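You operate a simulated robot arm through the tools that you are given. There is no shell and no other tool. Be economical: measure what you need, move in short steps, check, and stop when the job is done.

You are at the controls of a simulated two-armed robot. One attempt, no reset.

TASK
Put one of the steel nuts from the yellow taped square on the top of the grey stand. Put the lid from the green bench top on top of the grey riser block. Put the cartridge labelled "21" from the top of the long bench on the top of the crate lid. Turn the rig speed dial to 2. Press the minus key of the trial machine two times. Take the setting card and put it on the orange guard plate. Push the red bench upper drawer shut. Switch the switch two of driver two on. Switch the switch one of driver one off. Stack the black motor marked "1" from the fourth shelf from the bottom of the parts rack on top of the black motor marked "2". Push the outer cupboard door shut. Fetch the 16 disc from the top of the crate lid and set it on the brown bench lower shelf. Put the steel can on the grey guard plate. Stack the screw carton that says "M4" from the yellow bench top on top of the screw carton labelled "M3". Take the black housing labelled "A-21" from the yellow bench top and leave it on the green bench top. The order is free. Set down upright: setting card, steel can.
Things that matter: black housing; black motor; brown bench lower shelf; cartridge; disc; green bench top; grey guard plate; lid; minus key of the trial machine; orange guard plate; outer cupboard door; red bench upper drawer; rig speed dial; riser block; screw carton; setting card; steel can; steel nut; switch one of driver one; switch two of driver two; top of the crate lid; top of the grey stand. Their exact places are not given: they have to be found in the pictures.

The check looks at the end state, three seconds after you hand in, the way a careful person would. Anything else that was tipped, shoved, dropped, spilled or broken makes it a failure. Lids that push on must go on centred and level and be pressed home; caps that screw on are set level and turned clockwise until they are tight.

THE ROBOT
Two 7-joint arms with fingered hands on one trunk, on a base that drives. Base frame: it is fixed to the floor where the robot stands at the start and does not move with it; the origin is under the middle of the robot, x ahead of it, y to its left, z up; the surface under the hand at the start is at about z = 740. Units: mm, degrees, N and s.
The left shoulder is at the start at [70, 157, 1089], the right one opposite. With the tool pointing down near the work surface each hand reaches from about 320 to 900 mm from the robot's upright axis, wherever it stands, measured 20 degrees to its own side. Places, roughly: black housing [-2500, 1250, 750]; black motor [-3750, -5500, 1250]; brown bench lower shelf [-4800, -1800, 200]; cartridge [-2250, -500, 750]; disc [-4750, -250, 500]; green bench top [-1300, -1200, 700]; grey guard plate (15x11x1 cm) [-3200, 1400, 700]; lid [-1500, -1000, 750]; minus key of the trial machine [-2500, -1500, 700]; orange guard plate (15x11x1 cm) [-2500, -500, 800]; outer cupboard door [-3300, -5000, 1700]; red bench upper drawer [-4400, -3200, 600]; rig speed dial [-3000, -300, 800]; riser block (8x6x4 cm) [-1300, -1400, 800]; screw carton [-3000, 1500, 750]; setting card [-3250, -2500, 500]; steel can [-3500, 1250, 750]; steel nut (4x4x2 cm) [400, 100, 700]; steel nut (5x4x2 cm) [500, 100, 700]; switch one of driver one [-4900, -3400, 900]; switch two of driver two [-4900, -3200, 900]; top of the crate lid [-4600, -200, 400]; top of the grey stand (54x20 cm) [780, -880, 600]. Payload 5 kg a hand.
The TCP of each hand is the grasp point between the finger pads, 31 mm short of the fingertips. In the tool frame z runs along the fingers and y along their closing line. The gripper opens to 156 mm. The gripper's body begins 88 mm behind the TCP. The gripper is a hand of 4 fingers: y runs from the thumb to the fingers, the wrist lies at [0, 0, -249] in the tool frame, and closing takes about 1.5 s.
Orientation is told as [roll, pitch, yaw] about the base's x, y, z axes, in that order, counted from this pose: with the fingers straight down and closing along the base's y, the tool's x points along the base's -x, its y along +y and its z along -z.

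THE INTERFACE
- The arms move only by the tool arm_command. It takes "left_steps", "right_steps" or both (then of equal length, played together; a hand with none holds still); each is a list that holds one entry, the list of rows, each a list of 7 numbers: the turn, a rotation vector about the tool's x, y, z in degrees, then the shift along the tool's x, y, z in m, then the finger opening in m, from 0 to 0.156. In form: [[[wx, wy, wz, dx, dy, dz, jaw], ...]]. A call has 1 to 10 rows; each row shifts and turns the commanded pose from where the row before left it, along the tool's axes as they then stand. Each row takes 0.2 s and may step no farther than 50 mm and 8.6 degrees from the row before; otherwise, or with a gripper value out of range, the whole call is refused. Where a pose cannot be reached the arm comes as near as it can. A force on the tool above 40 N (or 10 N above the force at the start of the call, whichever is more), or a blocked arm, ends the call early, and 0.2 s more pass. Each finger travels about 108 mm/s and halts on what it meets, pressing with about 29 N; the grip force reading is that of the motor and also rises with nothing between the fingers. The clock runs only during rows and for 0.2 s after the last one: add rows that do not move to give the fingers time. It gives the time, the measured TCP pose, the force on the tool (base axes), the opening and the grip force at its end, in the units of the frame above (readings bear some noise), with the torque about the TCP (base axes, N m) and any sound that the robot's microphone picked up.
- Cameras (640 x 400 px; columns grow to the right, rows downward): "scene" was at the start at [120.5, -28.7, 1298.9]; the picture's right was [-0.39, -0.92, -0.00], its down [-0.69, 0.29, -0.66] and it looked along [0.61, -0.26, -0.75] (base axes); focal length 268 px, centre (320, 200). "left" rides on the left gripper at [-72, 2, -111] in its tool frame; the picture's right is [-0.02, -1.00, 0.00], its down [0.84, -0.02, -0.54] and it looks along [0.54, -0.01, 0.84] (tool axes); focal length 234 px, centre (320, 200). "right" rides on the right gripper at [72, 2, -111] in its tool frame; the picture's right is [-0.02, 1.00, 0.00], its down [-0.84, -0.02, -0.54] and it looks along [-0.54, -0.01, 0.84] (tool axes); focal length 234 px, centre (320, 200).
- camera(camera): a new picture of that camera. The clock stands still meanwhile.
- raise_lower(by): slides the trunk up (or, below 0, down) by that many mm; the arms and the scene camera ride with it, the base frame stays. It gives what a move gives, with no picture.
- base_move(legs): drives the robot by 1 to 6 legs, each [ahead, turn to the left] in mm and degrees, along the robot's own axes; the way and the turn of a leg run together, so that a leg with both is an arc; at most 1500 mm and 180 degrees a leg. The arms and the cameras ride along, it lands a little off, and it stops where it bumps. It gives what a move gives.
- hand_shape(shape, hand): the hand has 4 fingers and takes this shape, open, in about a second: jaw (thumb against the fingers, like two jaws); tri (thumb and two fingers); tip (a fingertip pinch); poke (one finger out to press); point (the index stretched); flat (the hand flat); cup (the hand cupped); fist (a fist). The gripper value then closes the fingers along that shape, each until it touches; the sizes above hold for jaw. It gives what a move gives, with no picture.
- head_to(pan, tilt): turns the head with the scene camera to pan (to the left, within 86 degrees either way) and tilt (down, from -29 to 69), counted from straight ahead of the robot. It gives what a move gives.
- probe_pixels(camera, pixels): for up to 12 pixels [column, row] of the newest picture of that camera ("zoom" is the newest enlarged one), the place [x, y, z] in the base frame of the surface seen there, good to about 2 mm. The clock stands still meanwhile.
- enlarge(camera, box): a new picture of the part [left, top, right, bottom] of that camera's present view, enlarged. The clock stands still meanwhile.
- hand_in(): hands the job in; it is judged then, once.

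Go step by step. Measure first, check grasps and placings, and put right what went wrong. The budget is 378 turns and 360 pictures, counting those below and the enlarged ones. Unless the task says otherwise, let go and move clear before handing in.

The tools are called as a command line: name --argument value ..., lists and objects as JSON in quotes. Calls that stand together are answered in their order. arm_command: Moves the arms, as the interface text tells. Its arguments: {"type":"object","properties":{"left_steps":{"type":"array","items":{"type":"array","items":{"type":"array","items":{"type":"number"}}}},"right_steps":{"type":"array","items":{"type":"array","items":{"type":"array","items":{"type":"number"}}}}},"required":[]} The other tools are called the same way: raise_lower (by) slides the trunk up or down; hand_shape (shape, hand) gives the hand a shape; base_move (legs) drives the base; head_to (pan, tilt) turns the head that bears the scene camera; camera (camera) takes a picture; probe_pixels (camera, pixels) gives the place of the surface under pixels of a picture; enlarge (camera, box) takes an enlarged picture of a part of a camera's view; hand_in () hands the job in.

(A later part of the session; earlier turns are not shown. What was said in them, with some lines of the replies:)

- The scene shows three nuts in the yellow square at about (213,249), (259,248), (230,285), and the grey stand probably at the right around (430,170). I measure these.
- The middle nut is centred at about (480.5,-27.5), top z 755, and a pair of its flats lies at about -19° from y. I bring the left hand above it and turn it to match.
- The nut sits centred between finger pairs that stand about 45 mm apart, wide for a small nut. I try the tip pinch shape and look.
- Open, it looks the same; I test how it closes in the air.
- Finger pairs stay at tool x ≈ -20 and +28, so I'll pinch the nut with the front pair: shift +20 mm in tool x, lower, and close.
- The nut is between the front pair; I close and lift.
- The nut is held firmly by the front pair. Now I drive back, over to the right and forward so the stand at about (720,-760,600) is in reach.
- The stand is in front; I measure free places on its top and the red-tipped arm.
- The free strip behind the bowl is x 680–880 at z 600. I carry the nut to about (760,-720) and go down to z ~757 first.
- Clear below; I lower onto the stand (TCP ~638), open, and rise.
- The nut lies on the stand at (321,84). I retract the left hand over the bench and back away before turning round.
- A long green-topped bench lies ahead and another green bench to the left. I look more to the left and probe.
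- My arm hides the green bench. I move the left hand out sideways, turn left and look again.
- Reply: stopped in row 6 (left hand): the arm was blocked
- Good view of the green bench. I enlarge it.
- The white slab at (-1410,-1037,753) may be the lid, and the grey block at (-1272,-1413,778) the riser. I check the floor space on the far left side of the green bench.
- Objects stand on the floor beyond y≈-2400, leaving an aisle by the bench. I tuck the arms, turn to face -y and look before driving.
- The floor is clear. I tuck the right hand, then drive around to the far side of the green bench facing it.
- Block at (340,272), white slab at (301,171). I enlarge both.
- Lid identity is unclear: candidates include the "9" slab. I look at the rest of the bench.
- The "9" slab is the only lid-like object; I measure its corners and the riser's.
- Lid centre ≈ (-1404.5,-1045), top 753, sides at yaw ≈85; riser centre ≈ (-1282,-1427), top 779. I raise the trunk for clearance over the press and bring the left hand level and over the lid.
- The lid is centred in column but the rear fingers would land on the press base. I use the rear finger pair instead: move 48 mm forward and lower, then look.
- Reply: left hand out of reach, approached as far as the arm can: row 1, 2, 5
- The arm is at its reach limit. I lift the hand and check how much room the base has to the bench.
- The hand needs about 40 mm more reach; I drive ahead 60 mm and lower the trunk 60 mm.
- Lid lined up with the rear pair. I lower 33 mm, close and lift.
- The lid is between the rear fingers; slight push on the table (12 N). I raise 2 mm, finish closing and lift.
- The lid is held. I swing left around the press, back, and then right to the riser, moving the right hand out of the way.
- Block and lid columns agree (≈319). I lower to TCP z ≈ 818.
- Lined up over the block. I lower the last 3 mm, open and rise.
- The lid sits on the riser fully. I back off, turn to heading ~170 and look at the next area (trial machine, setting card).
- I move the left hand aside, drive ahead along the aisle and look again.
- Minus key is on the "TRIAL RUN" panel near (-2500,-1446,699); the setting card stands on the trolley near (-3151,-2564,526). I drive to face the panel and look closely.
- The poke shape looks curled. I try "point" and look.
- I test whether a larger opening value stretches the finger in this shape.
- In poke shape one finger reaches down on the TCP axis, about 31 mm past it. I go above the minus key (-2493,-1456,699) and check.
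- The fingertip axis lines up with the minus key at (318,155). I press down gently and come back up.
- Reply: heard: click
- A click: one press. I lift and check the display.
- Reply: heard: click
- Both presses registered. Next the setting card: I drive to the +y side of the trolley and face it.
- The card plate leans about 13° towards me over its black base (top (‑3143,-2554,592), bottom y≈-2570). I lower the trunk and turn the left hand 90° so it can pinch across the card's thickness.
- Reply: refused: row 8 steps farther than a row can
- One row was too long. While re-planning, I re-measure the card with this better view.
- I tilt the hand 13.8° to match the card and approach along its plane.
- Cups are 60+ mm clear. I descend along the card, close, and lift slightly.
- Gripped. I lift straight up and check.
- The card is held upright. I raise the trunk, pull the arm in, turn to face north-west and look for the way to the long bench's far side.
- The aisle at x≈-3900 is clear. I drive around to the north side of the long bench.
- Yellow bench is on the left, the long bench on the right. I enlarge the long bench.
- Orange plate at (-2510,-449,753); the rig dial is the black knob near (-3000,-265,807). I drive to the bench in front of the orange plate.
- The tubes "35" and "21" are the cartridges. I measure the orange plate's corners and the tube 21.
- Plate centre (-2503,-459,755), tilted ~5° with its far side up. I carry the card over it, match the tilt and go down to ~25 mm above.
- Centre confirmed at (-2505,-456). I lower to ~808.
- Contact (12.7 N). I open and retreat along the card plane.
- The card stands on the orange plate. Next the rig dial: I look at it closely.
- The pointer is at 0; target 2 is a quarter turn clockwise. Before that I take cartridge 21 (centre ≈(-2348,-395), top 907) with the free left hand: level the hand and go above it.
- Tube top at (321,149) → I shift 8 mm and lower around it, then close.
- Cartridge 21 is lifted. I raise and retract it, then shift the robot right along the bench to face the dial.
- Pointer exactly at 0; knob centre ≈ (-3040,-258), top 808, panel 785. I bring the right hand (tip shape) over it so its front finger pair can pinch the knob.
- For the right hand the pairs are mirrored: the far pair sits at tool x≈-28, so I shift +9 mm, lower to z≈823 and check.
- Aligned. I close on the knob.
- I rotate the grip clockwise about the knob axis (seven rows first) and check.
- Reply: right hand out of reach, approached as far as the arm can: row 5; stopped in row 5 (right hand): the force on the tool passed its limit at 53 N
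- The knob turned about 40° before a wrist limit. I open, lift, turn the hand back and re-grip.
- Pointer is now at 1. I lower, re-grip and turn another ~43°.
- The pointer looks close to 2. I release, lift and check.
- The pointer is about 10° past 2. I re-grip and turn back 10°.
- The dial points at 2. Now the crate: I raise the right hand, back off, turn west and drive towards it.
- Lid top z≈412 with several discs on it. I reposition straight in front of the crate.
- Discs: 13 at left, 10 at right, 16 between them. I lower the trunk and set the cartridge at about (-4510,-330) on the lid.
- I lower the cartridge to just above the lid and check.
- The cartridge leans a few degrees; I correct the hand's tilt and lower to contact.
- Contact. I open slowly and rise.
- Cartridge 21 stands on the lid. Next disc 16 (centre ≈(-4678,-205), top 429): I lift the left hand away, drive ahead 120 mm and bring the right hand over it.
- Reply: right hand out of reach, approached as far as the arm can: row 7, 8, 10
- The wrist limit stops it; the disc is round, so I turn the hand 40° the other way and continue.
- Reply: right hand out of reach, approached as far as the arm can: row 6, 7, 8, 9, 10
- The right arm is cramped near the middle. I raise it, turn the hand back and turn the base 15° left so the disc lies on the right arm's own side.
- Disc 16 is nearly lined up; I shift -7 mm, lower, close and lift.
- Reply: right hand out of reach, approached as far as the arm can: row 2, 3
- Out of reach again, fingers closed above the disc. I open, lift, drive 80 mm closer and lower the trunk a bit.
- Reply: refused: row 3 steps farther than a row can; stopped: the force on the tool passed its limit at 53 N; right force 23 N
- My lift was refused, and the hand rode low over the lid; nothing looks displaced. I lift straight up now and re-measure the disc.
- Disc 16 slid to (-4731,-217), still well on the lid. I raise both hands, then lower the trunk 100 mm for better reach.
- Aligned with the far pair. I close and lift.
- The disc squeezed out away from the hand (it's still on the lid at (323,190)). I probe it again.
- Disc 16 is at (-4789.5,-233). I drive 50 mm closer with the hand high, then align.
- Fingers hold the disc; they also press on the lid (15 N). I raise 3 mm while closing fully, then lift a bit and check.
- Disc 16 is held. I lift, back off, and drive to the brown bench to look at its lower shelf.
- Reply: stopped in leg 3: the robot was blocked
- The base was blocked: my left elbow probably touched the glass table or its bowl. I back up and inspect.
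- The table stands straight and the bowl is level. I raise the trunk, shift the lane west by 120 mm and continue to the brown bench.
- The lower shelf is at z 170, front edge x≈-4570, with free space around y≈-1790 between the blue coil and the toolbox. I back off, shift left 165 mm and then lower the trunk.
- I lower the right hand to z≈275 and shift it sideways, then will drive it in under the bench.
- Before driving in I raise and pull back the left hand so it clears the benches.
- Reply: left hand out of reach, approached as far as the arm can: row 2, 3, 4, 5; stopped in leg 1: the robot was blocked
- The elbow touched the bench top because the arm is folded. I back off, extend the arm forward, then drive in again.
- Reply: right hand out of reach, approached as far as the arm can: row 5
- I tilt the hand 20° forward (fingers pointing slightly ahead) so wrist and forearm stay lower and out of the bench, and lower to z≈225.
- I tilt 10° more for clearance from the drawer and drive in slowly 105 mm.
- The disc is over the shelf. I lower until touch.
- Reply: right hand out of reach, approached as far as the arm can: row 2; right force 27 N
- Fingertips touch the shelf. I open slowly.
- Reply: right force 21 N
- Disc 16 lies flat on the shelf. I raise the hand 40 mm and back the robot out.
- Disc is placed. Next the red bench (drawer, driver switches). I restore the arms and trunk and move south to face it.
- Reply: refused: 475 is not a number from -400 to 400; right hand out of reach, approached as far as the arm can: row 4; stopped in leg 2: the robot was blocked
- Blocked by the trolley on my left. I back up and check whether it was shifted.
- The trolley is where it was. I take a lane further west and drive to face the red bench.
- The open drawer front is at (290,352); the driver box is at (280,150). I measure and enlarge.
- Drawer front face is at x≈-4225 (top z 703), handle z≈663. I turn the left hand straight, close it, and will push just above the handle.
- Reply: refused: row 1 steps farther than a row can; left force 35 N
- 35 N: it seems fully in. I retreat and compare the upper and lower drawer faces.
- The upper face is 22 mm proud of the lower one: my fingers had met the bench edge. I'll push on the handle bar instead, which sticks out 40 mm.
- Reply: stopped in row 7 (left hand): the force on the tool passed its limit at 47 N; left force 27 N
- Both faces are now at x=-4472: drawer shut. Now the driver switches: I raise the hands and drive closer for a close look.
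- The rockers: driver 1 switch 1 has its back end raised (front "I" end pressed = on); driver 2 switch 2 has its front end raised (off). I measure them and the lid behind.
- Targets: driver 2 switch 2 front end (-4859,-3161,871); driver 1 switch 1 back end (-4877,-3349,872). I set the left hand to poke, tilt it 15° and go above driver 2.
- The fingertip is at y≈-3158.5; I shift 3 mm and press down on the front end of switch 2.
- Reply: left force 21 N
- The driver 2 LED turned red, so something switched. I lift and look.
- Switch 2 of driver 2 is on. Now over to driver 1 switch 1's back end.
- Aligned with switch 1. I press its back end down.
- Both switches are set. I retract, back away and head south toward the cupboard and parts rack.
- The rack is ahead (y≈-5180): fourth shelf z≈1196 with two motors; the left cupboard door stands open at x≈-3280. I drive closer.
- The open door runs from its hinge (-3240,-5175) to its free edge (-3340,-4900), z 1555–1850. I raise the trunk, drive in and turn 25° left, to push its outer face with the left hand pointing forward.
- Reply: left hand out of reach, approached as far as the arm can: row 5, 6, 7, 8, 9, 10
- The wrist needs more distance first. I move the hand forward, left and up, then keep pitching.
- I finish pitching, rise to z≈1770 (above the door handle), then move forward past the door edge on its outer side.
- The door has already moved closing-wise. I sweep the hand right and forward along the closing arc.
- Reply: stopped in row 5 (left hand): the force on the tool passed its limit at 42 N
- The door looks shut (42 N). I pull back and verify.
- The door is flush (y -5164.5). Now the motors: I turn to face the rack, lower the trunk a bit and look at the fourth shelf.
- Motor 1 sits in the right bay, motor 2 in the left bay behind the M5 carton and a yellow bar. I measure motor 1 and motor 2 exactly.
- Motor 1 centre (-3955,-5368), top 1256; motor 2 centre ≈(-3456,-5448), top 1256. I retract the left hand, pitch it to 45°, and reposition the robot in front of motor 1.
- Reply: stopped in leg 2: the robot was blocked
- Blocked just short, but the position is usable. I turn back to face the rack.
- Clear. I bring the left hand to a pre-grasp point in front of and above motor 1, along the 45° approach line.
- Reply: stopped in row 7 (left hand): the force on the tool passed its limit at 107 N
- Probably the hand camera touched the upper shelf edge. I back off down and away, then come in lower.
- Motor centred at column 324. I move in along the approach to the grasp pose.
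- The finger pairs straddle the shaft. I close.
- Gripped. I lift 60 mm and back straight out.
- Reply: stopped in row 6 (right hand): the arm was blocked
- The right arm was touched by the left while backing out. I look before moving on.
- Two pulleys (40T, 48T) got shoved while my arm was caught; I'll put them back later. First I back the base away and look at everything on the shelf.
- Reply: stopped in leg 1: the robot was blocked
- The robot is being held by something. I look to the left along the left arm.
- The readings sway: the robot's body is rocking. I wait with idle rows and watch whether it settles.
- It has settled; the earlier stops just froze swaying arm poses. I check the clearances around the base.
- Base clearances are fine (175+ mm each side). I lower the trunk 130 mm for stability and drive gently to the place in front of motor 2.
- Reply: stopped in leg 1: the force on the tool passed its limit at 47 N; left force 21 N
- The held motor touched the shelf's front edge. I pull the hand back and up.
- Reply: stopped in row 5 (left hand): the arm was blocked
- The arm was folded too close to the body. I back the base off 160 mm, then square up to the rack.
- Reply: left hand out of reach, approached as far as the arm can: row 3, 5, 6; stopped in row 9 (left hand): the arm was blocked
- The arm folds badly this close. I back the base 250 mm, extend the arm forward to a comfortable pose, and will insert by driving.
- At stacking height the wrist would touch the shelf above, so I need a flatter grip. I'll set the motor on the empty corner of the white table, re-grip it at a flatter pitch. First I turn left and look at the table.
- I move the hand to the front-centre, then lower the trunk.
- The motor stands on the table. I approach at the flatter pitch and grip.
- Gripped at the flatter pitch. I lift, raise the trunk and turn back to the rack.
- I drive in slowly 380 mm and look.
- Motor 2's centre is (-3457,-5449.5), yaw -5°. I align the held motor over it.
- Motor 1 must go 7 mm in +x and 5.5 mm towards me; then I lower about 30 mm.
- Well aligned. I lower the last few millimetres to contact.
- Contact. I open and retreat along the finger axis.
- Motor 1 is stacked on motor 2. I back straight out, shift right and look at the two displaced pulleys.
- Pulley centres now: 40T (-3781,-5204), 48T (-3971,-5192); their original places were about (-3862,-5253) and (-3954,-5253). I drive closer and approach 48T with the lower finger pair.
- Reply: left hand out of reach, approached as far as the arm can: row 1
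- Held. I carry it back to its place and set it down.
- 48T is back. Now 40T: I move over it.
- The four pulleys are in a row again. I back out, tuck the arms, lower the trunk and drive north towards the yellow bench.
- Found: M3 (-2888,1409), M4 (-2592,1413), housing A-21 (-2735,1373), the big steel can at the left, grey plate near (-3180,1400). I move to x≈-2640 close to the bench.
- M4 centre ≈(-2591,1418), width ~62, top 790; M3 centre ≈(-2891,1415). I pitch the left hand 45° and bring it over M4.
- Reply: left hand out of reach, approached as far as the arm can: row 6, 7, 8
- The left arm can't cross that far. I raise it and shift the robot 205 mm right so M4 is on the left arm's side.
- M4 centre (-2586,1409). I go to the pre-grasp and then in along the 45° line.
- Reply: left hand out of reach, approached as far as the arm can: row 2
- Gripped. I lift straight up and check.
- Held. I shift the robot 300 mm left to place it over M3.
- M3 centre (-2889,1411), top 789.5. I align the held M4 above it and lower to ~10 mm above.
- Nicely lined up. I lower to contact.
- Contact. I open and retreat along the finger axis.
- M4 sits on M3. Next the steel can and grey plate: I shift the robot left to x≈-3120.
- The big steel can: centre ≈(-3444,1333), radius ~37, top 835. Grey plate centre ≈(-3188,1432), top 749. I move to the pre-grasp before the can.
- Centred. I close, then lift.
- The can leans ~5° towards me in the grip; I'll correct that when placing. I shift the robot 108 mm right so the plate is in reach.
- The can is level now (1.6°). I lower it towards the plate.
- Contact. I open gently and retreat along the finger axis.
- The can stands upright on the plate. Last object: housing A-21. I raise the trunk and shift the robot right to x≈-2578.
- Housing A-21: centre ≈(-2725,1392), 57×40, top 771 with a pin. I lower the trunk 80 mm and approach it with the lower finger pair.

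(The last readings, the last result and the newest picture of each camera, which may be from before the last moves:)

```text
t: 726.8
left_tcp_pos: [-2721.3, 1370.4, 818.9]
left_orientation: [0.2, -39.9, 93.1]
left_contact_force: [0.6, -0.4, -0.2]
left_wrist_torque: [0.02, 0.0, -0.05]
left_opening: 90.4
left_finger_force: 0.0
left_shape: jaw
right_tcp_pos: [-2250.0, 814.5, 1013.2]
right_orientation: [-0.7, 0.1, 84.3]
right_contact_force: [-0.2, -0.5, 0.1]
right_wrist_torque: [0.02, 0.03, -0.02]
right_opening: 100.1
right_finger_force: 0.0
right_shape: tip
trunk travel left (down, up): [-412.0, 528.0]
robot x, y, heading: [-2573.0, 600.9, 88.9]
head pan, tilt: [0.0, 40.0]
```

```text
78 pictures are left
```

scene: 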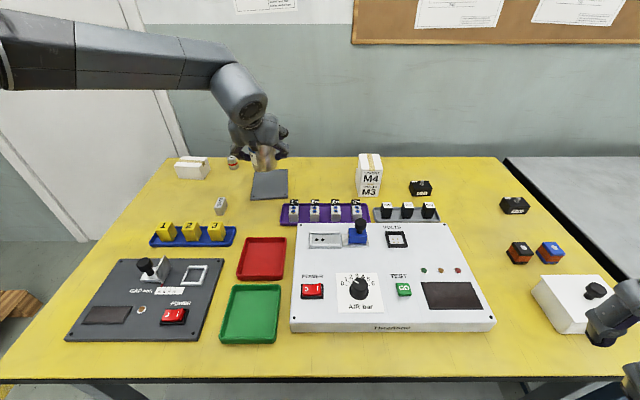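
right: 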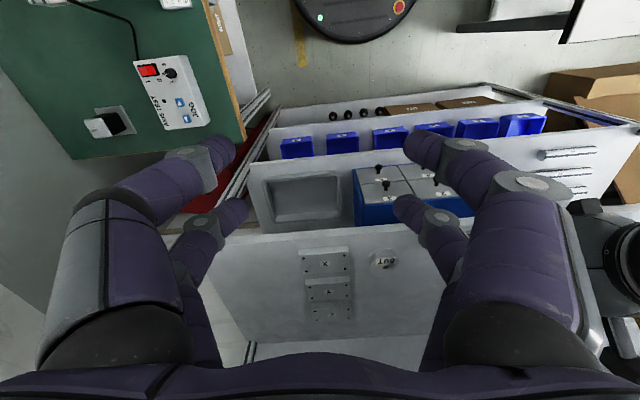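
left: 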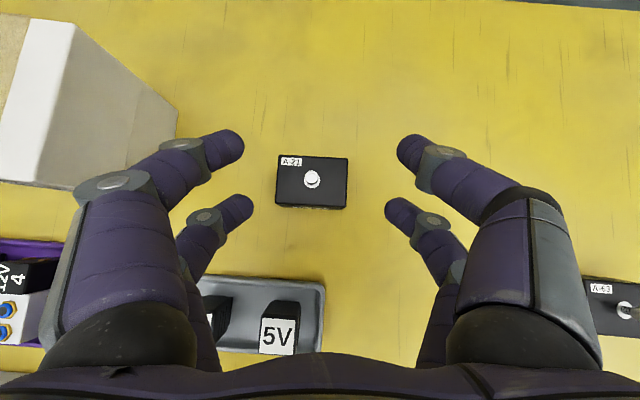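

arm_command --left_steps '[[[0, 0, 0, 0.0004, 0.0025, 0.0192, 0.085], [0, 0, 0, 0.0004, 0.0025, 0.0182, 0.08], [0, 0, 0, 0, 0, 0, 0.08]]]'

camera --camera "left"

```text
t: 727.6
left_tcp_pos: [-2728.7, 1393.2, 790.5]
left_orientation: [0.3, -39.9, 93.2]
left_contact_force: [-0.9, -0.3, -0.8]
left_wrist_torque: [0.0, -0.01, -0.01]
left_opening: 80.7
left_finger_force: 0.1
left_shape: jaw
right_tcp_pos: [-2249.7, 815.0, 1012.5]
right_orientation: [-0.7, 0.1, 84.2]
right_contact_force: [0.7, 0.6, -0.5]
right_wrist_torque: [-0.04, -0.05, 0.0]
right_opening: 99.6
right_finger_force: 0.0
right_shape: tip
trunk travel left (down, up): [-412.0, 528.0]
robot x, y, heading: [-2570.7, 599.9, 89.2]
head pan, tilt: [0.0, 40.0]
```

```text
77 pictures are left
```

left: 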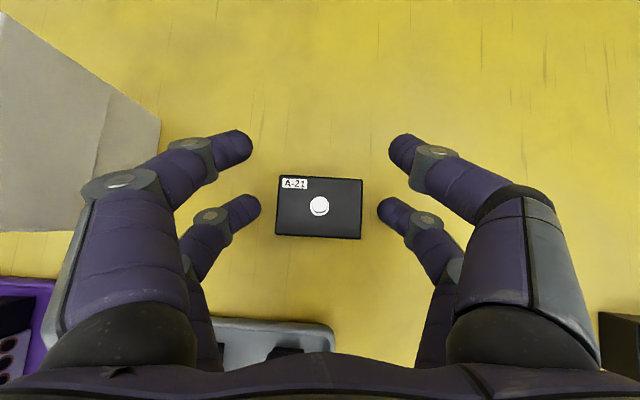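

Aligned with the lower pair. I close and lift.

arm_command --left_steps '[[[0, 0, 0, 0, 0, 0, 0.05], [0, 0, 0, 0, 0, 0, 0.03], [0, 0, 0, 0, 0, 0, 0.02], [0, 0, 0, 0, 0, 0, 0.01], [0, 0, 0, 0, 0, 0, 0.01], [0, 0, 0, 0, 0, 0, 0.01], [0, 0, 0, -0.007, 0, -0.008, 0.01], [0, 0, 0, -0.0256, 0, -0.0307, 0.01], [0, 0, 0, -0.0256, 0, -0.0307, 0.01]]]'

camera --camera "left"

```text
t: 729.6
left_tcp_pos: [-2729.0, 1393.3, 878.9]
left_orientation: [0.3, -39.7, 93.2]
left_contact_force: [0.5, -0.2, -0.5]
left_wrist_torque: [0.0, -0.03, 0.0]
left_opening: 14.7
left_finger_force: 0.0
left_shape: jaw
right_tcp_pos: [-2251.0, 815.2, 1013.5]
right_orientation: [-0.7, 0.1, 84.2]
right_contact_force: [-0.9, -0.3, -0.1]
right_wrist_torque: [0.01, 0.02, 0.01]
right_opening: 99.9
right_finger_force: 0.1
right_shape: tip
trunk travel left (down, up): [-412.0, 528.0]
robot x, y, heading: [-2572.6, 603.0, 88.9]
head pan, tilt: [0.0, 40.0]
```

```text
76 pictures are left
```

left: 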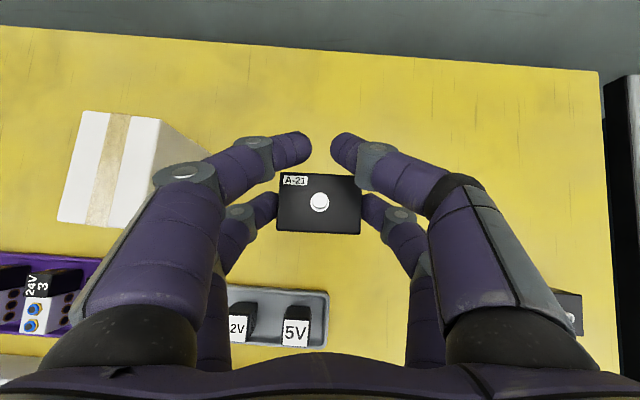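

Held. I close fully, raise it, and drive round to the east end of the green bench.

arm_command --left_steps '[[[0, 0, 0, 0, 0, 0, 0.0], [0, 0, 0, -0.0256, 0, -0.0307, 0.0], [0, 0, 0, -0.0256, 0, -0.0307, 0.0], [0, 0, 0, 0, 0, 0, 0.0]]]'

base_move --legs '[[-200, 0], [0, -89], [1500, 0], [720, 0], [0, -90]]'

camera --camera "left"

camera --camera "scene"

```text
t: 730.6
left_tcp_pos: [-2729.2, 1393.3, 957.8]
left_orientation: [0.1, -39.9, 93.3]
left_contact_force: [-0.2, -0.4, -0.4]
left_wrist_torque: [-0.01, 0.0, 0.02]
left_opening: 7.6
left_finger_force: 28.7
left_shape: jaw
right_tcp_pos: [-2251.3, 816.0, 1012.7]
right_orientation: [-0.7, 0.1, 84.1]
right_contact_force: [-0.2, -0.7, -0.5]
right_wrist_torque: [-0.04, 0.04, 0.0]
right_opening: 99.9
right_finger_force: 0.0
right_shape: tip
trunk travel left (down, up): [-412.0, 528.0]
robot x, y, heading: [-2570.8, 601.1, 89.0]
head pan, tilt: [0.0, 40.0]
```

```text
t: 750.6
left_tcp_pos: [-155.4, -275.3, 958.3]
left_orientation: [0.1, -40.0, -85.5]
left_contact_force: [0.1, 0.7, -1.0]
left_wrist_torque: [-0.03, -0.01, -0.01]
left_opening: 7.5
left_finger_force: 29.0
left_shape: jaw
right_tcp_pos: [-646.2, 290.7, 1012.4]
right_orientation: [-0.6, 0.1, -94.6]
right_contact_force: [0.0, -0.2, -0.9]
right_wrist_torque: [0.03, 0.0, 0.0]
right_opening: 100.0
right_finger_force: 0.1
right_shape: tip
trunk travel left (down, up): [-412.0, 528.0]
robot x, y, heading: [-326.4, 512.5, -89.6]
head pan, tilt: [0.0, 40.0]
```

```text
75 pictures are left
```

left: 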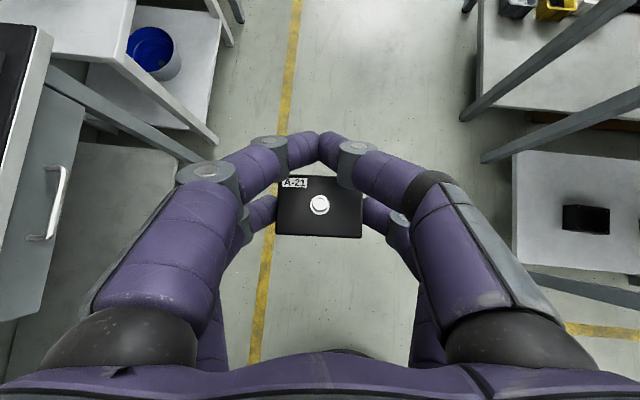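

```text
74 pictures are left
```

scene: 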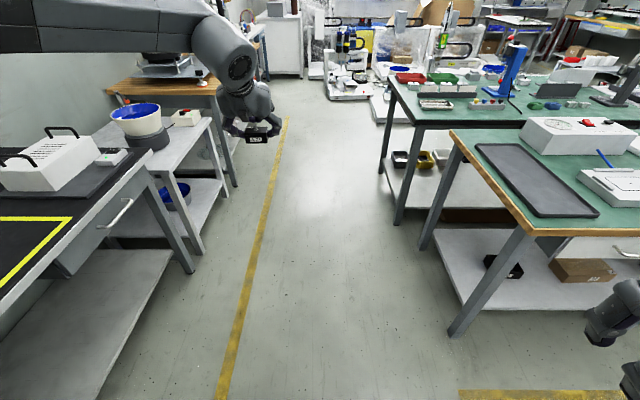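

The aisle is clear. I drive to the green bench's east end and face it.

base_move --legs '[[1500, 0], [110, 0], [0, -90]]'

camera --camera "scene"

```text
t: 762.8
left_tcp_pos: [-1141.6, -1242.8, 958.3]
left_orientation: [0.3, -39.9, -179.4]
left_contact_force: [-0.6, 0.2, 0.1]
left_wrist_torque: [-0.01, 0.01, 0.0]
left_opening: 7.5
left_finger_force: 29.0
left_shape: jaw
right_tcp_pos: [-544.3, -789.6, 1013.5]
right_orientation: [-0.5, 0.1, 171.7]
right_contact_force: [-0.1, 0.3, 0.4]
right_wrist_torque: [-0.06, 0.02, 0.02]
right_opening: 100.1
right_finger_force: 0.1
right_shape: tip
trunk travel left (down, up): [-412.0, 528.0]
robot x, y, heading: [-341.8, -1122.8, 176.4]
head pan, tilt: [0.0, 40.0]
```

```text
73 pictures are left
```

scene: 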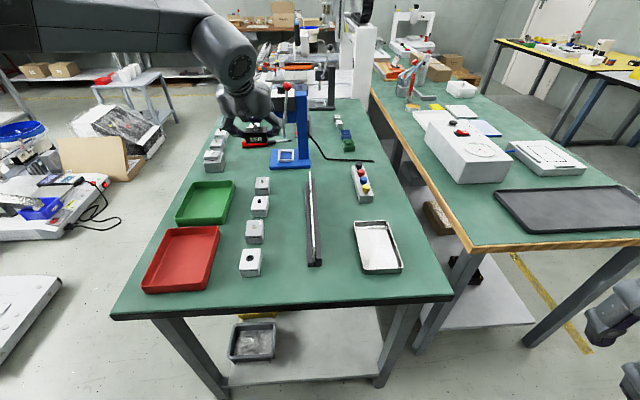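

probe_pixels --camera "scene" --pixels '[[290, 285], [335, 285], [335, 240], [340, 200], [250, 300], [313, 264], [360, 270], [120, 312], [450, 298], [250, 262], [285, 240]]'

enlarge --camera "scene" --box '[110, 150, 460, 330]'

```text
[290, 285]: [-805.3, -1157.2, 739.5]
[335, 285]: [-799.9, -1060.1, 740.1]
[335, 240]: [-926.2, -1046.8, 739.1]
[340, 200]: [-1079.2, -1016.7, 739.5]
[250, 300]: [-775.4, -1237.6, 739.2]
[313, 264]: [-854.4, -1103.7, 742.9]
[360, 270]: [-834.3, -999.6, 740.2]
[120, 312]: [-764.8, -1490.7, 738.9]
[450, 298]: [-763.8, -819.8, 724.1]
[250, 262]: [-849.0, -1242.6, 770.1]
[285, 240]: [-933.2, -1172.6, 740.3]
```

```text
1.83 times, centred on (285, 240) of scene
```

zoom: 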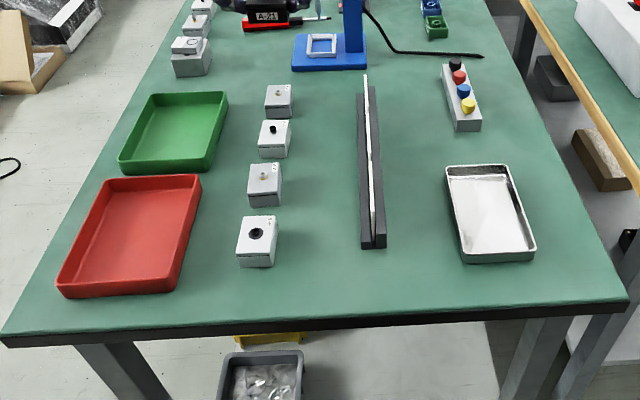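

A free strip lies at the bench's front edge around (-805,-1165). I back 150 mm, turn slightly right and then position the hand.

base_move --legs '[[-150, 0], [0, -4.4]]'

```text
t: 764.6
left_tcp_pos: [-998.3, -1186.2, 958.8]
left_orientation: [0.3, -39.9, 176.0]
left_contact_force: [0.1, -0.4, 0.1]
left_wrist_torque: [-0.03, 0.04, 0.04]
left_opening: 7.6
left_finger_force: 29.0
left_shape: jaw
right_tcp_pos: [-365.2, -782.5, 1013.0]
right_orientation: [-0.6, 0.1, 167.1]
right_contact_force: [-0.3, 0.5, 0.4]
right_wrist_torque: [-0.08, 0.0, 0.0]
right_opening: 100.2
right_finger_force: 0.0
right_shape: tip
trunk travel left (down, up): [-412.0, 528.0]
robot x, y, heading: [-197.9, -1132.8, 171.9]
head pan, tilt: [0.0, 40.0]
```

arm_command --left_steps '[[[0, 0, 0, 0.0291, -0.0069, -0.0244, 0.0], [0, 0, 0, 0.0291, -0.0069, -0.0244, 0.0], [0, 0, 0, 0.0291, -0.0069, -0.0244, 0.0], [0, 0, 0, 0.0291, -0.0069, -0.0244, 0.0], [0, 0, 0, 0.0291, -0.0069, -0.0244, 0.0], [0, 0, 0, 0.0247, 0, 0.0295, 0.0], [0, 0, 0, 0.0247, 0, 0.0295, 0.0], [0, 0, 0, 0.0247, 0, 0.0295, 0.0], [0, 0, 0, 0, 0, 0, 0.0]]]'

camera --camera "left"

camera --camera "scene"

```text
t: 766.6
left_tcp_pos: [-806.2, -1165.5, 843.1]
left_orientation: [0.2, -40.1, 176.1]
left_contact_force: [0.3, 1.0, -0.5]
left_wrist_torque: [0.02, 0.01, 0.0]
left_opening: 7.5
left_finger_force: 29.0
left_shape: jaw
right_tcp_pos: [-365.6, -783.8, 1013.2]
right_orientation: [-0.5, 0.0, 167.0]
right_contact_force: [0.1, 0.1, 0.4]
right_wrist_torque: [0.01, 0.02, -0.01]
right_opening: 99.8
right_finger_force: 0.0
right_shape: tip
trunk travel left (down, up): [-412.0, 528.0]
robot x, y, heading: [-195.1, -1130.5, 172.0]
head pan, tilt: [0.0, 40.0]
```

```text
71 pictures are left
```

left: 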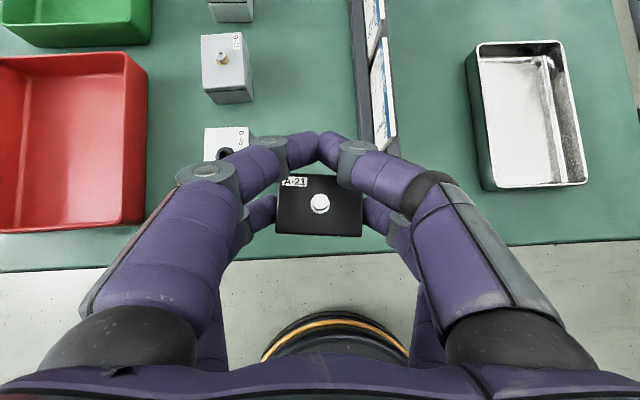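

```text
70 pictures are left
```

scene: 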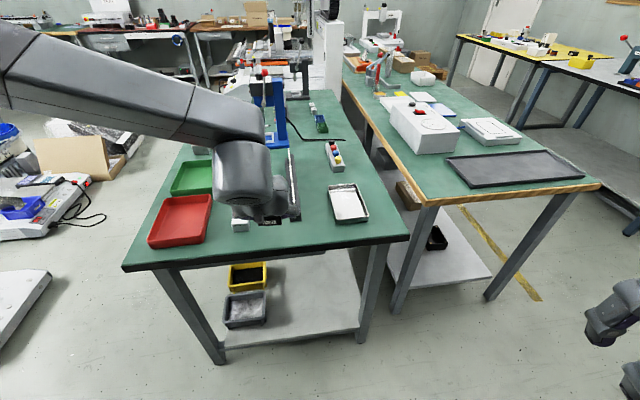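

probe_pixels --camera "left" --pixels '[[248, 132], [210, 132], [247, 145], [228, 130], [390, 150], [380, 150], [365, 130], [378, 140], [300, 240], [300, 252]]'

```text
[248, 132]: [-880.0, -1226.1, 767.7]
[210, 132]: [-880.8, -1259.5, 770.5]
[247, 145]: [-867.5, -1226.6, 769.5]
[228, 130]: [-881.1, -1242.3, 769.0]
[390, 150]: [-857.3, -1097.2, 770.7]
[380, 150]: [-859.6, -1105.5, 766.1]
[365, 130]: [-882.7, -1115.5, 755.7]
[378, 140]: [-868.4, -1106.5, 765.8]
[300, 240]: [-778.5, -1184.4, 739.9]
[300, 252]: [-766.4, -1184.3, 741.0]
```

Gap between block (y -1225) and rail (y -1116) is centred at y=-1170. I fine-position, lower and set the housing down.

arm_command --left_steps '[[[0, 0, 0, 0.0048, 0.004, -0.004, 0.0], [0, 0, 0, 0.0154, 0, 0.0184, 0.0], [0, 0, 0, 0.0141, 0, 0.0169, 0.0], [0, 0, 0, 0.0019, 0, 0.0023, 0.0], [0, 0, 0, 0, 0, 0, 0.0]]]'

```text
t: 767.9
left_tcp_pos: [-801.9, -1171.6, 792.3]
left_orientation: [0.1, -39.9, 176.0]
left_contact_force: [0.6, 0.3, 0.2]
left_wrist_torque: [-0.03, -0.01, 0.0]
left_opening: 7.4
left_finger_force: 29.0
left_shape: jaw
right_tcp_pos: [-365.7, -783.7, 1012.8]
right_orientation: [-0.6, 0.1, 167.0]
right_contact_force: [0.4, -1.1, 0.7]
right_wrist_torque: [0.02, -0.03, 0.0]
right_opening: 99.7
right_finger_force: 0.1
right_shape: tip
trunk travel left (down, up): [-412.0, 528.0]
robot x, y, heading: [-197.1, -1126.8, 172.1]
head pan, tilt: [0.0, 40.0]
```

arm_command --left_steps '[[[0, 0, 0, 0.001, 0, 0.0012, 0.0], [0, 0, 0, 0.0006, 0, 0.0008, 0.0], [0, 0, 0, 0, 0, 0, 0.0]]]'

```text
t: 768.6
left_tcp_pos: [-801.6, -1168.8, 790.4]
left_orientation: [0.2, -39.9, 176.1]
left_contact_force: [0.3, -0.1, -0.7]
left_wrist_torque: [0.0, 0.0, 0.03]
left_opening: 7.7
left_finger_force: 29.5
left_shape: jaw
right_tcp_pos: [-366.2, -783.3, 1012.9]
right_orientation: [-0.6, 0.1, 167.0]
right_contact_force: [-0.3, 0.3, 0.3]
right_wrist_torque: [-0.03, 0.0, -0.02]
right_opening: 100.2
right_finger_force: 0.1
right_shape: tip
trunk travel left (down, up): [-412.0, 528.0]
robot x, y, heading: [-193.8, -1129.5, 172.1]
head pan, tilt: [0.0, 40.0]
```

arm_command --left_steps '[[[0, 0, 0, 0.001, 0, 0.0012, 0.0], [0, 0, 0, 0.001, 0, 0.0012, 0.0], [0, 0, 0, 0, 0, 0, 0.0]]]'

```text
t: 769.5
left_tcp_pos: [-802.4, -1169.5, 788.3]
left_orientation: [0.3, -40.0, 176.2]
left_contact_force: [0.8, 0.4, -0.4]
left_wrist_torque: [0.01, 0.03, -0.02]
left_opening: 7.4
left_finger_force: 28.3
left_shape: jaw
right_tcp_pos: [-365.3, -782.9, 1012.4]
right_orientation: [-0.6, 0.1, 167.0]
right_contact_force: [0.4, -0.4, -0.9]
right_wrist_torque: [-0.02, 0.01, -0.02]
right_opening: 99.6
right_finger_force: 0.0
right_shape: tip
trunk travel left (down, up): [-412.0, 528.0]
robot x, y, heading: [-193.8, -1131.9, 172.1]
head pan, tilt: [0.0, 40.0]
```

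arm_command --left_steps '[[[0, 0, 0, 0.001, 0, 0.0012, 0.0], [0, 0, 0, 0.001, 0, 0.0012, 0.0], [0, 0, 0, 0.0006, 0, 0.0008, 0.0], [0, 0, 0, 0, 0, 0, 0.0]]]'

enlarge --camera "scene" --box '[210, 180, 330, 260]'

```text
t: 770.5
left_tcp_pos: [-801.2, -1168.7, 787.6]
left_orientation: [0.2, -40.2, 176.1]
left_contact_force: [-2.0, 0.7, 19.0]
left_wrist_torque: [-0.02, -0.03, 0.02]
left_opening: 7.9
left_finger_force: 29.2
left_shape: jaw
right_tcp_pos: [-364.7, -783.3, 1013.6]
right_orientation: [-0.6, 0.1, 167.0]
right_contact_force: [0.3, -0.3, 0.3]
right_wrist_torque: [0.0, -0.03, -0.01]
right_opening: 99.6
right_finger_force: 0.0
right_shape: tip
trunk travel left (down, up): [-412.0, 528.0]
robot x, y, heading: [-191.8, -1130.1, 172.1]
head pan, tilt: [0.0, 40.0]
```

```text
5.00 times, centred on (270, 220) of scene
```

zoom: 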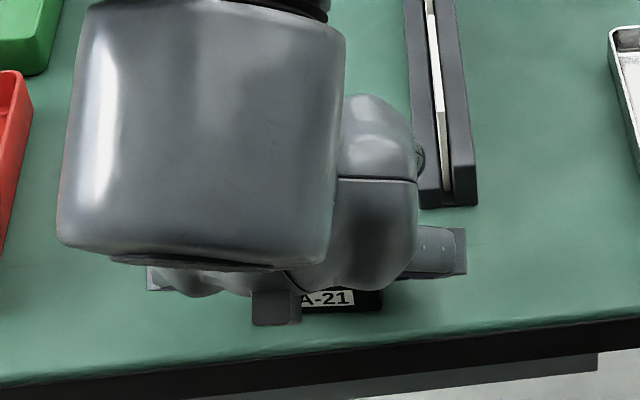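

Contact (19 N). I open narrowly and retreat.

arm_command --left_steps '[[[0, 0, 0, -0.0005, 0, -0.0006, 0.02], [0, 0, 0, 0, 0, 0, 0.035], [0, 0, 0, 0, 0, 0, 0.05], [0, 0, 0, 0, 0, 0, 0.055], [0, 0, 0, -0.0064, 0, -0.0077, 0.055], [0, 0, 0, -0.0192, 0, -0.023, 0.06], [0, 0, 0, -0.0256, 0, -0.0307, 0.06], [0, 0, 0, -0.0256, 0, -0.0307, 0.06], [0, 0, 0, -0.0256, 0, -0.0307, 0.06], [0, 0, 0, -0.0256, 0, -0.0307, 0.06]]]'

camera --camera "left"

```text
t: 772.6
left_tcp_pos: [-800.1, -1169.3, 986.3]
left_orientation: [0.2, -40.0, 176.1]
left_contact_force: [-0.3, 0.0, 0.1]
left_wrist_torque: [0.04, 0.01, -0.04]
left_opening: 59.6
left_finger_force: 0.1
left_shape: jaw
right_tcp_pos: [-365.7, -784.6, 1013.1]
right_orientation: [-0.6, 0.1, 167.0]
right_contact_force: [0.9, -0.1, -0.3]
right_wrist_torque: [0.0, 0.04, 0.01]
right_opening: 99.9
right_finger_force: 0.0
right_shape: tip
trunk travel left (down, up): [-412.0, 528.0]
robot x, y, heading: [-195.3, -1127.7, 172.0]
head pan, tilt: [0.0, 40.0]
```

```text
68 pictures are left
```

left: 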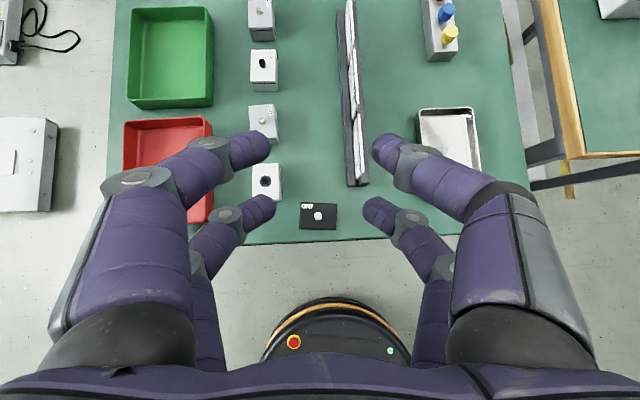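

Everything is in its place and both hands are clear of the work. I hand in.

hand_in

```text
The job is handed in.
```

I did all fifteen tasks and handed the job in; the check result is not back yet. Three things could count against it:

- **Lid:** I took the small slab marked "9 24C 4s" to be the lid. It was the only lid-like object on the green bench.
- **Pulleys:** I shoved the 40T and 48T pulleys on the parts rack and put them back by hand, so they may sit a few millimetres off.
- **Bumps:** I touched the trolley and blocked against the glass table once each. Neither looked moved. The brown bench and the shelf above the motors were also touched.
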